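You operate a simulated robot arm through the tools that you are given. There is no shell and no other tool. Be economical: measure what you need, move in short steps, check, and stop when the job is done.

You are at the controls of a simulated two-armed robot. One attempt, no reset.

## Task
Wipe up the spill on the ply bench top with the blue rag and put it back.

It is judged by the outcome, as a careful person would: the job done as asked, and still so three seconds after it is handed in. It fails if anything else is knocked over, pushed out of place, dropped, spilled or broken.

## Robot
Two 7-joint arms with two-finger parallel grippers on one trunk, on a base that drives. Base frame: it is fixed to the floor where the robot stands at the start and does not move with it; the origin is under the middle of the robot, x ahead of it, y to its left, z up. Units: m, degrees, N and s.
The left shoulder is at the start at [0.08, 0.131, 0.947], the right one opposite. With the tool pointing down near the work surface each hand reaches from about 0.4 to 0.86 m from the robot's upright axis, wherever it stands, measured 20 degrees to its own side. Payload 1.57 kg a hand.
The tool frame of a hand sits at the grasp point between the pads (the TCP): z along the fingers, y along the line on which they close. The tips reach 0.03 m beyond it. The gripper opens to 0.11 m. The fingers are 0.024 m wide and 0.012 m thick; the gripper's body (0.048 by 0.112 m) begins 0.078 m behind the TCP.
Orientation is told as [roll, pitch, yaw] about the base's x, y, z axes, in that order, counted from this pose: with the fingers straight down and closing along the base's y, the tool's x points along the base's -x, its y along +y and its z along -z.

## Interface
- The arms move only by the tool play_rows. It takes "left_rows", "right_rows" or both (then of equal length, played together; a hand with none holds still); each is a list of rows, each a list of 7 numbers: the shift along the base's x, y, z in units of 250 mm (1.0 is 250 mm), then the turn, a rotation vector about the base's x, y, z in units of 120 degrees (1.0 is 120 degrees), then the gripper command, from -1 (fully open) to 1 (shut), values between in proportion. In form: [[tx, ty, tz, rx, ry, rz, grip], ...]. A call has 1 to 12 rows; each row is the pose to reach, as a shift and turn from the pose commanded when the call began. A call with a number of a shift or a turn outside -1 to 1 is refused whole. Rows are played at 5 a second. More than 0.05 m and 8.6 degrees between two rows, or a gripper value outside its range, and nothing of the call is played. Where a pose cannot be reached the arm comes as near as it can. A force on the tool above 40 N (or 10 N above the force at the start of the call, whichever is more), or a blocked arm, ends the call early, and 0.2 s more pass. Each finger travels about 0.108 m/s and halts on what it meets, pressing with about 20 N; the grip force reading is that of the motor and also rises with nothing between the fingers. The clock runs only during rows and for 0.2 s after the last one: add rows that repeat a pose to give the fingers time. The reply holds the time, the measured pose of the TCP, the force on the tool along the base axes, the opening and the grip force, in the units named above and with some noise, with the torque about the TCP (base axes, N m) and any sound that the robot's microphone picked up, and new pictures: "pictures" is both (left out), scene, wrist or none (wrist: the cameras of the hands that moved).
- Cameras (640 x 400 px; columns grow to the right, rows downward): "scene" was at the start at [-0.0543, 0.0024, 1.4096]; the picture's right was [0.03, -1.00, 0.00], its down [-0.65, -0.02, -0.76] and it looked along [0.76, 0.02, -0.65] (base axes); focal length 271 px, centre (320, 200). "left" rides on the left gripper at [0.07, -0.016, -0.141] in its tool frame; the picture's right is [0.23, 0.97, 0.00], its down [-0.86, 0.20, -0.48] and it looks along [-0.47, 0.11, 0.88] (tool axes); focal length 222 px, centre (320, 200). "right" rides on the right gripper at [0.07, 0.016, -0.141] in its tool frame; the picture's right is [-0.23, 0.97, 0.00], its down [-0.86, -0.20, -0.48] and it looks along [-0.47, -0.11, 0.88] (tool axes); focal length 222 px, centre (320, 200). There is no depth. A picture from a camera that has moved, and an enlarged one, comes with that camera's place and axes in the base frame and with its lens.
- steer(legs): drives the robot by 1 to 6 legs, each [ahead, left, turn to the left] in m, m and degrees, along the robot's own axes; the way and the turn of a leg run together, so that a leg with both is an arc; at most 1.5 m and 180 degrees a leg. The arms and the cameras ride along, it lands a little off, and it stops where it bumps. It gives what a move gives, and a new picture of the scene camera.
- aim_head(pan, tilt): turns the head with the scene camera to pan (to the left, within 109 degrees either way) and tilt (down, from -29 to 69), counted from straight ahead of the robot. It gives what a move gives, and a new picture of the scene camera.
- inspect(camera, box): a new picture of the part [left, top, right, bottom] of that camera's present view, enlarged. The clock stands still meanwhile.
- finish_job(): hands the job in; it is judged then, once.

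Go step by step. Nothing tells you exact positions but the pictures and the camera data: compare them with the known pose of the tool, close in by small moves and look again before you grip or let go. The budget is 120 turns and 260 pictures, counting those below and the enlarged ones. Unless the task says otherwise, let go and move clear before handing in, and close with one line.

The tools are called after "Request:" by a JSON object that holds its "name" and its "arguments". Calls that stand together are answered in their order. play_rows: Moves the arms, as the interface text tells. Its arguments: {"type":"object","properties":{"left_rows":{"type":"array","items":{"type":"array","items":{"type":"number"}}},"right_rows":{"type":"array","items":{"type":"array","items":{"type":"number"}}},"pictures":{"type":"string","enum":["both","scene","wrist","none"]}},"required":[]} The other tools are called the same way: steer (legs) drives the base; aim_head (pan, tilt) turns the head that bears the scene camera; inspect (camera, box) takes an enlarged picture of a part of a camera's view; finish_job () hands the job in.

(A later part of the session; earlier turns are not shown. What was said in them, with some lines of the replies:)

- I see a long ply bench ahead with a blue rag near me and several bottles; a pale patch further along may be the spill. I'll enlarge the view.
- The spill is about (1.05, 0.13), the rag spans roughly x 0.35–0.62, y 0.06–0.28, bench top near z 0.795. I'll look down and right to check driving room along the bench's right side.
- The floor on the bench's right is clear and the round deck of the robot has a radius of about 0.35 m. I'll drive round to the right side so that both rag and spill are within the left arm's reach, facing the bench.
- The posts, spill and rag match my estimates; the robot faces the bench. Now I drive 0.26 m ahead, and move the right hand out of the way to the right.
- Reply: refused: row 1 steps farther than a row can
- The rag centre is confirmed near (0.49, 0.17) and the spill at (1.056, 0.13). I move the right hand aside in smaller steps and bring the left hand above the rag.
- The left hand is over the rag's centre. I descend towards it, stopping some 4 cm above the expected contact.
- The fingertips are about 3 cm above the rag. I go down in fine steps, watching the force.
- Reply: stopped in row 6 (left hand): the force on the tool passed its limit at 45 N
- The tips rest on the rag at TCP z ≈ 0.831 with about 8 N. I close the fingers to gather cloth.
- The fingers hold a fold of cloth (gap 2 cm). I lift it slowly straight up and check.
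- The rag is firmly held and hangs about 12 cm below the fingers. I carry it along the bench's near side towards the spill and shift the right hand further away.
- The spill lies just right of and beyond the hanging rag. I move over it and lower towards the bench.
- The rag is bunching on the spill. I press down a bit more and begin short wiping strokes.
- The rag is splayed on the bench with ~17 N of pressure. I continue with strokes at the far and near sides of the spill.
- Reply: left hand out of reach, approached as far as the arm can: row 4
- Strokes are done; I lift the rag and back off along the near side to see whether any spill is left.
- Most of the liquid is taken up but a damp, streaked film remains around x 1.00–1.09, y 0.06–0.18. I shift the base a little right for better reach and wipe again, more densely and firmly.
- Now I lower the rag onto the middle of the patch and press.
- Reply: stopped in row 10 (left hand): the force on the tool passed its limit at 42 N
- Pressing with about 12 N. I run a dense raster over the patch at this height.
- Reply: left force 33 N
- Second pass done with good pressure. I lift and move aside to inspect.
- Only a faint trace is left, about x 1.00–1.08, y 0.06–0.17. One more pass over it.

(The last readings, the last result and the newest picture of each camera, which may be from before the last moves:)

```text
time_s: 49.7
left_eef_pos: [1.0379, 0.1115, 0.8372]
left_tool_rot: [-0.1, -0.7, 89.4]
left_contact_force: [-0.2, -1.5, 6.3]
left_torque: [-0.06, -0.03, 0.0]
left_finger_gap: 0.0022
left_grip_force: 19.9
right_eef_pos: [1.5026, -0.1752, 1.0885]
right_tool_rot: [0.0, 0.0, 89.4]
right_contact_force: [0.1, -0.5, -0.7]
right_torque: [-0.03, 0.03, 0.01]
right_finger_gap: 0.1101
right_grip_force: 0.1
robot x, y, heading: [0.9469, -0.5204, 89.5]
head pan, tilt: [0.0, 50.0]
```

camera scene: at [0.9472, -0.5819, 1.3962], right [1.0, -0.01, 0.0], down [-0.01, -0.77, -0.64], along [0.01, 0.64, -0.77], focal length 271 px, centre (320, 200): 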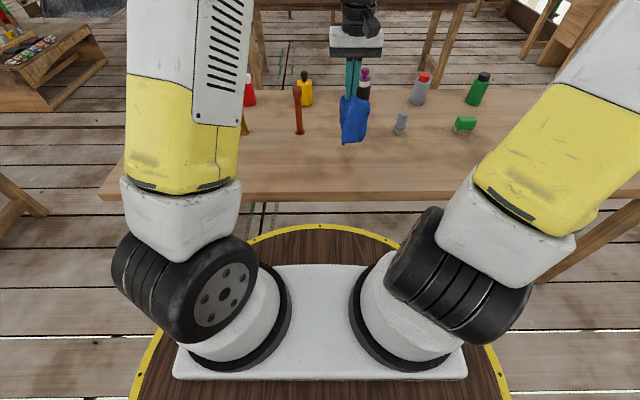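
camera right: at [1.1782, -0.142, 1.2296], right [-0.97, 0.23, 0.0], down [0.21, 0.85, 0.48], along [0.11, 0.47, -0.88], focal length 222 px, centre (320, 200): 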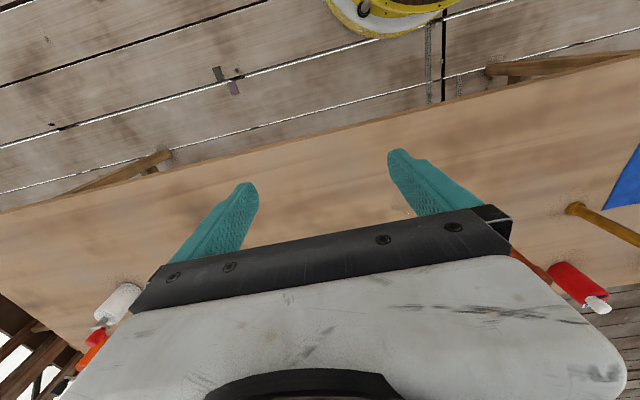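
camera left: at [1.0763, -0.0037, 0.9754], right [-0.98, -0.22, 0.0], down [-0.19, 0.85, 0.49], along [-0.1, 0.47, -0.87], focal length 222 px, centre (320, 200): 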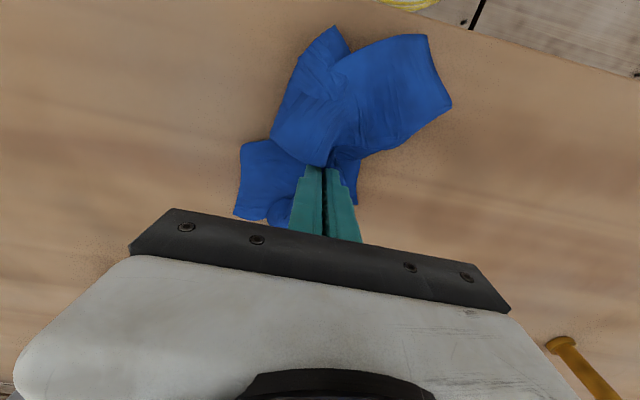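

Request:
{"name": "play_rows", "arguments": {"left_rows": [[0, 0.1, -0.012, 0, 0, 0, 1], [0, 0.22, -0.012, 0, 0, 0, 1], [0.12, 0.22, -0.012, 0, 0, 0, 1], [0.12, 0.08, -0.012, 0, 0, 0, 1], [0.12, -0.06, -0.012, 0, 0, 0, 1], [0.12, -0.2, -0.012, 0, 0, 0, 1], [0.0, -0.2, -0.012, 0, 0, 0, 1], [0, -0.06, -0.012, 0, 0, 0, 1], [-0.1, 0.08, -0.012, 0, 0, 0, 1], [-0.1, 0.22, -0.012, 0, 0, 0, 1], [-0.1, 0.08, -0.012, 0, 0, 0, 1], [-0.1, -0.08, -0.012, 0, 0, 0, 1]], "pictures": "none"}}

Request:
{"name": "play_rows", "arguments": {"left_rows": [[0, -0.12, 0, 0, 0, 0, 1], [0.1, -0.1, 0, 0, 0, 0, 1], [0.2, 0, 0, 0, 0, 0, 1], [0.05, 0.05, 0, 0, 0, 0, 1], [0.05, 0.2, 0, 0, 0, 0, 1], [0.15, 0.3, 0, 0, 0, 0, 1], [0.15, 0.15, 0, 0, 0, 0, 1], [0.15, 0, 0, 0, 0, 0, 1]], "pictures": "none"}}

Request:
{"name": "play_rows", "arguments": {"left_rows": [[0, 0, 0.18, 0, 0, 0, 1], [0, 0, 0.36, 0, 0, 0, 1], [0, 0, 0.54, 0, 0, 0, 1], [0, -0.04, 0.72, 0, 0, 0, 1], [-0.08, -0.1, 0.88, 0, 0, 0, 1], [-0.26, -0.15, 0.92, 0, 0, 0, 1], [-0.44, -0.15, 0.92, 0, 0, 0, 1], [-0.62, -0.15, 0.92, 0, 0, 0, 1]], "pictures": "none"}}

Request:
{"name": "inspect", "arguments": {"camera": "scene", "box": [290, 110, 410, 185]}}

```text
time_s: 52.3
left_eef_pos: [1.0155, 0.0954, 0.8333]
left_tool_rot: [-0.3, -1.0, 89.5]
left_contact_force: [0.2, 10.5, 33.3]
left_torque: [0.55, 0.15, -0.1]
left_finger_gap: 0.0019
left_grip_force: 19.7
right_eef_pos: [1.5022, -0.1755, 1.0903]
right_tool_rot: [0.0, 0.0, 89.5]
right_contact_force: [-0.8, 1.2, -0.1]
right_torque: [-0.02, 0.01, -0.01]
right_finger_gap: 0.1099
right_grip_force: 0.0
robot x, y, heading: [0.9465, -0.5195, 89.2]
head pan, tilt: [0.0, 50.0]
```

```text
time_s: 54.1
left_eef_pos: [1.0523, 0.0952, 0.8336]
left_tool_rot: [-0.1, -0.8, 89.5]
left_contact_force: [0.8, 6.1, 21.4]
left_torque: [0.34, 0.11, -0.06]
left_finger_gap: 0.0019
left_grip_force: 20.0
right_eef_pos: [1.5024, -0.175, 1.0901]
right_tool_rot: [0.0, 0.0, 89.4]
right_contact_force: [-0.1, -0.4, 0.0]
right_torque: [-0.01, -0.03, 0.01]
right_finger_gap: 0.1099
right_grip_force: 0.1
robot x, y, heading: [0.9458, -0.5197, 89.6]
head pan, tilt: [0.0, 50.0]
```

```text
time_s: 55.9
left_eef_pos: [0.8947, 0.0542, 1.063]
left_tool_rot: [-0.1, -0.5, 89.4]
left_contact_force: [0.7, 0.5, 0.1]
left_torque: [0.0, 0.03, 0.0]
left_finger_gap: 0.002
left_grip_force: 20.2
right_eef_pos: [1.5029, -0.1743, 1.0893]
right_tool_rot: [0.0, 0.0, 89.4]
right_contact_force: [-0.2, 0.3, 0.9]
right_torque: [0.0, 0.03, 0.01]
right_finger_gap: 0.1102
right_grip_force: 0.1
robot x, y, heading: [0.9483, -0.5149, 89.4]
head pan, tilt: [0.0, 50.0]
```

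```text
5.33 times, centred on (350, 148) of scene
camera zoom: at [0.9478, -0.5818, 1.3962], right [1.0, -0.01, 0.0], down [-0.01, -0.77, -0.64], along [0.01, 0.64, -0.77], focal length 1443 px, centre (160, 480)
```

zoom: 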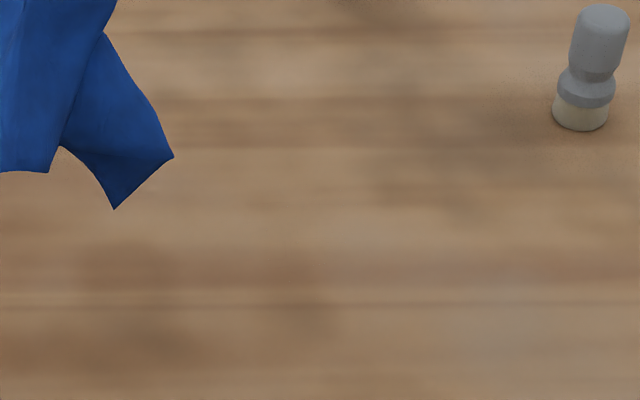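

The bench top is clean now. I shift the base back and carry the rag to its original place.

Request:
{"name": "steer", "arguments": {"legs": [[0, 0.2, 0]]}}

Request:
{"name": "play_rows", "arguments": {"left_rows": [[-0.18, 0, 0, 0, 0, 0, 1], [-0.36, 0, 0, 0, 0, 0, 1], [-0.54, 0.02, 0, 0, 0, 0, 1], [-0.7, 0.1, 0, 0, 0, 0, 1], [-0.8, 0.24, 0, 0, 0, 0, 1], [-0.82, 0.36, 0, 0, 0, 0, 1]]}}

```text
time_s: 57.5
left_eef_pos: [0.6933, 0.0572, 1.0636]
left_tool_rot: [-0.2, -0.5, 89.2]
left_contact_force: [0.7, -0.2, 0.4]
left_torque: [-0.01, 0.0, -0.02]
left_finger_gap: 0.0021
left_grip_force: 20.1
right_eef_pos: [1.2993, -0.1738, 1.0904]
right_tool_rot: [0.0, 0.0, 89.4]
right_contact_force: [-0.1, -0.3, 0.1]
right_torque: [0.04, -0.02, -0.03]
right_finger_gap: 0.1099
right_grip_force: 0.1
robot x, y, heading: [0.7456, -0.517, 89.2]
head pan, tilt: [0.0, 50.0]
camera scene: at [0.7423, -0.5795, 1.3962], right [1.0, -0.01, 0.0], down [-0.01, -0.77, -0.64], along [0.01, 0.64, -0.77], focal length 271 px, centre (320, 200)
```

scene: 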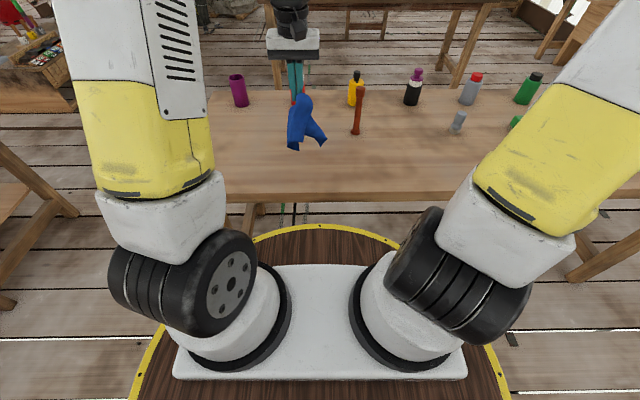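

```text
time_s: 58.9
left_eef_pos: [0.4859, 0.1486, 1.0647]
left_tool_rot: [-0.1, -0.5, 89.2]
left_contact_force: [0.6, -0.6, 0.0]
left_torque: [0.01, -0.05, -0.04]
left_finger_gap: 0.0021
left_grip_force: 20.2
right_eef_pos: [1.2984, -0.1748, 1.0904]
right_tool_rot: [0.0, 0.0, 89.3]
right_contact_force: [0.8, 1.0, 0.2]
right_torque: [0.01, 0.06, 0.04]
right_finger_gap: 0.1101
right_grip_force: 0.1
robot x, y, heading: [0.7403, -0.516, 89.3]
head pan, tilt: [0.0, 50.0]
camera scene: at [0.7422, -0.5799, 1.3962], right [1.0, -0.01, 0.0], down [-0.01, -0.77, -0.64], along [0.01, 0.64, -0.77], focal length 271 px, centre (320, 200)
camera left: at [0.5022, 0.0765, 1.2072], right [-0.98, -0.21, 0.0], down [-0.19, 0.85, 0.49], along [-0.1, 0.48, -0.87], focal length 222 px, centre (320, 200)
```

scene: 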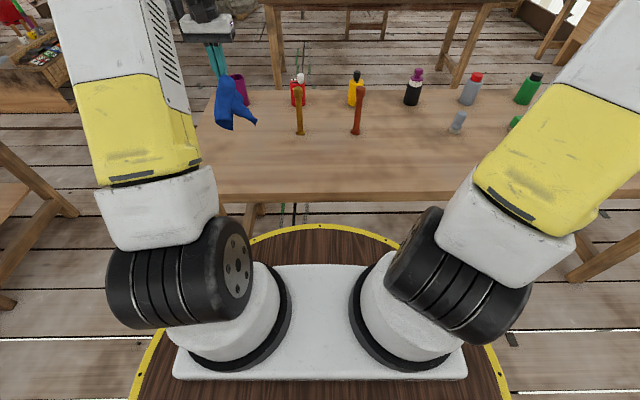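
left: 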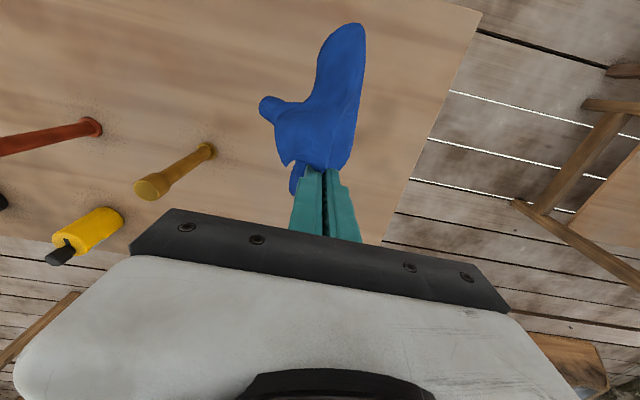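

The rag is over its home spot, clear of posts and bench end. I lower it.

Request:
{"name": "play_rows", "arguments": {"left_rows": [[0.02, 0.08, -0.1, 0, 0, 0, 1], [0.02, 0.08, -0.28, 0, 0, 0, 1], [0.02, 0.08, -0.46, 0, 0, 0, 1], [0.02, 0.08, -0.64, 0, 0, 0, 1], [0.02, 0.08, -0.8, 0, 0, 0, 1], [0.02, 0.08, -0.88, 0, 0, 0, 1], [0.02, 0.08, -0.9, 0, 0, 0, 1]]}}

```text
time_s: 60.5
left_eef_pos: [0.4938, 0.1645, 0.8382]
left_tool_rot: [0.0, -0.5, 89.2]
left_contact_force: [0.9, -0.5, 2.2]
left_torque: [0.0, 0.02, 0.01]
left_finger_gap: 0.0019
left_grip_force: 20.2
right_eef_pos: [1.2983, -0.1744, 1.0889]
right_tool_rot: [0.1, 0.0, 89.3]
right_contact_force: [0.1, 0.7, 0.3]
right_torque: [0.03, -0.01, 0.0]
right_finger_gap: 0.1098
right_grip_force: 0.2
robot x, y, heading: [0.7407, -0.5174, 89.2]
head pan, tilt: [0.0, 50.0]
camera scene: at [0.7423, -0.5796, 1.3962], right [1.0, -0.01, 0.0], down [-0.01, -0.77, -0.64], along [0.01, 0.64, -0.77], focal length 271 px, centre (320, 200)
camera left: at [0.5094, 0.0942, 0.9794], right [-0.98, -0.21, 0.0], down [-0.19, 0.85, 0.49], along [-0.1, 0.48, -0.87], focal length 222 px, centre (320, 200)
```

scene: 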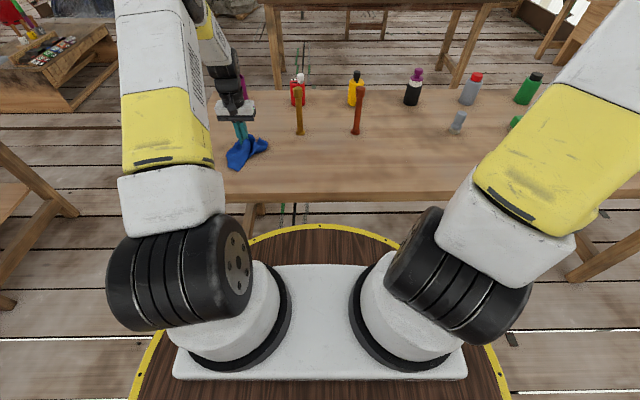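
left: 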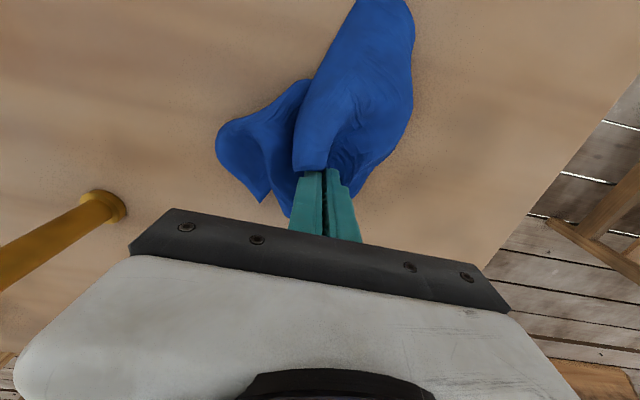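

It rests at its spot, with the bulk slightly towards me. I nudge it 3 cm away from me and open the fingers.

Request:
{"name": "play_rows", "arguments": {"left_rows": [[0, 0.06, 0.02, 0, 0, 0, 1], [0, 0.14, 0.02, 0, 0, 0, 1], [0, 0.14, 0, 0, 0, 0, 0.6], [0, 0.14, 0, 0, 0, 0, 0.2], [0, 0.14, 0, 0, 0, 0, -0.2], [0, 0.14, 0, 0, 0, 0, -0.5], [0, 0.14, 0, 0, 0, 0, -0.5]]}}

```text
time_s: 62.1
left_eef_pos: [0.493, 0.2014, 0.8382]
left_tool_rot: [-0.1, -0.5, 89.2]
left_contact_force: [0.1, -0.5, 0.6]
left_torque: [-0.04, 0.0, -0.01]
left_finger_gap: 0.0822
left_grip_force: 0.0
right_eef_pos: [1.2982, -0.1728, 1.0894]
right_tool_rot: [0.0, 0.0, 89.3]
right_contact_force: [0.2, 0.4, 0.1]
right_torque: [0.01, 0.02, -0.01]
right_finger_gap: 0.1099
right_grip_force: 0.0
robot x, y, heading: [0.7411, -0.5154, 89.2]
head pan, tilt: [0.0, 50.0]
camera scene: at [0.7422, -0.5795, 1.3962], right [1.0, -0.01, 0.0], down [-0.01, -0.77, -0.64], along [0.01, 0.64, -0.77], focal length 271 px, centre (320, 200)
camera left: at [0.5084, 0.1293, 0.9792], right [-0.98, -0.21, 0.0], down [-0.19, 0.85, 0.49], along [-0.1, 0.48, -0.87], focal length 222 px, centre (320, 200)
```

scene: 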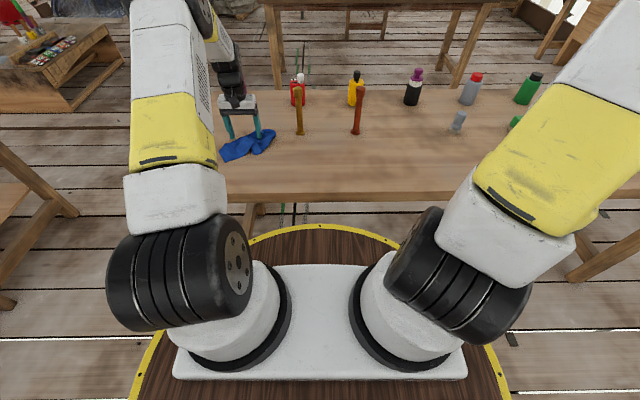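
left: 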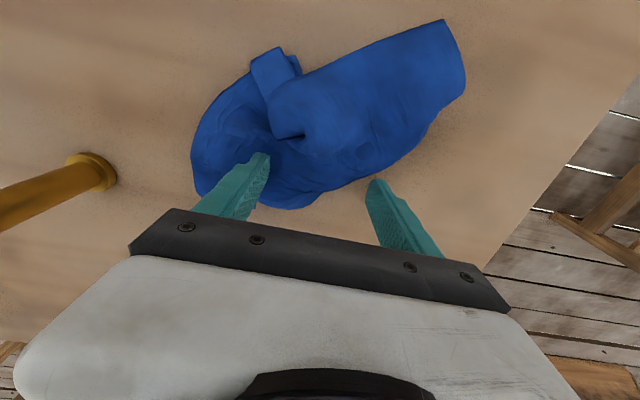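

The rag is released. I lift straight up and look.

Request:
{"name": "play_rows", "arguments": {"left_rows": [[0, 0, 0.1, 0, 0, 0, -0.5], [0, 0, 0.25, 0, 0, 0, -0.5], [0, 0, 0.42, 0, 0, 0, -0.5], [0, 0, 0.6, 0, 0, 0, -0.5], [0, -0.12, 0.75, 0, 0, 0, -0.5], [0, -0.28, 0.85, 0, 0, 0, -0.5], [0, -0.46, 0.88, 0, 0, 0, -0.5], [0, -0.64, 0.88, 0, 0, 0, -0.5]]}}

Request:
{"name": "inspect", "arguments": {"camera": "scene", "box": [190, 80, 430, 230]}}

```text
time_s: 63.9
left_eef_pos: [0.4923, 0.0408, 1.0561]
left_tool_rot: [-0.1, -0.5, 89.2]
left_contact_force: [0.1, -0.1, -0.5]
left_torque: [-0.09, -0.02, 0.04]
left_finger_gap: 0.0824
left_grip_force: 0.1
right_eef_pos: [1.2976, -0.1734, 1.0904]
right_tool_rot: [0.0, 0.0, 89.2]
right_contact_force: [-0.4, 0.4, -0.4]
right_torque: [-0.03, -0.01, -0.02]
right_finger_gap: 0.1097
right_grip_force: 0.0
robot x, y, heading: [0.7396, -0.5191, 89.2]
head pan, tilt: [0.0, 50.0]
camera scene: at [0.7422, -0.5791, 1.3962], right [1.0, -0.01, 0.0], down [-0.01, -0.77, -0.64], along [0.01, 0.64, -0.77], focal length 271 px, centre (320, 200)
camera left: at [0.5078, -0.0315, 1.1988], right [-0.98, -0.21, 0.0], down [-0.19, 0.85, 0.49], along [-0.1, 0.48, -0.87], focal length 222 px, centre (320, 200)
```

scene: 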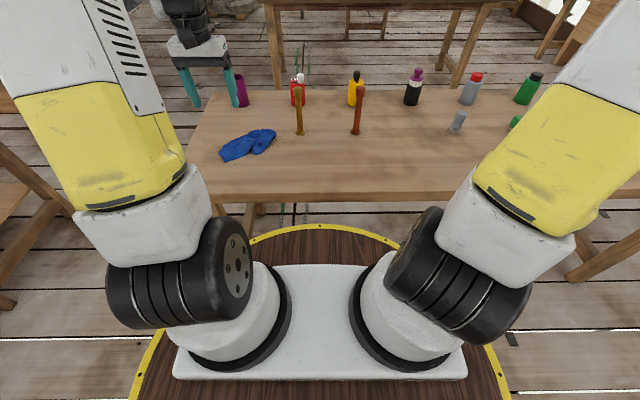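
left: 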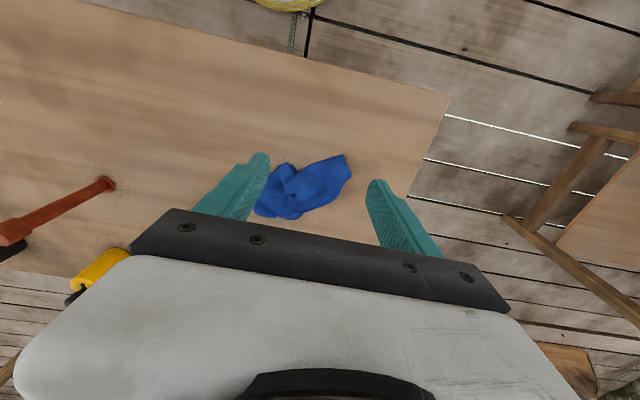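

```text
2.67 times, centred on (310, 155) of scene
camera zoom: at [0.7422, -0.5791, 1.3962], right [1.0, -0.01, 0.0], down [-0.01, -0.77, -0.64], along [0.01, 0.64, -0.77], focal length 722 px, centre (347, 320)
```

zoom: 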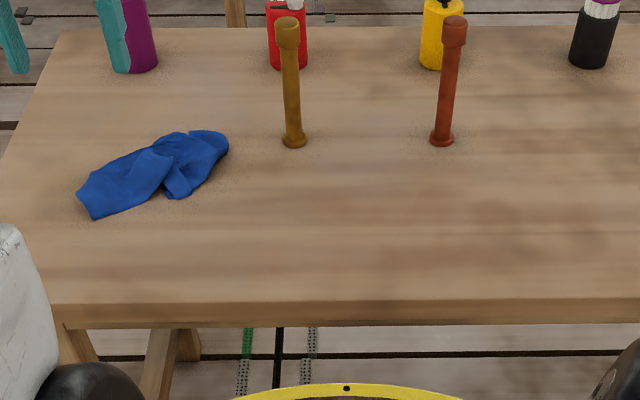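

The bench is dry and the rag lies on its home spot (about 0.51, 0.16). Nothing else has moved and both hands are clear, so I hand it in.

Request:
{"name": "finish_job", "arguments": {}}

```text
The job is handed in.
```

The spill is wiped up and no trace shows in the last close-up. The blue rag is back where it was, though it lies bunched up instead of flat as before. Nothing else on the bench was disturbed.
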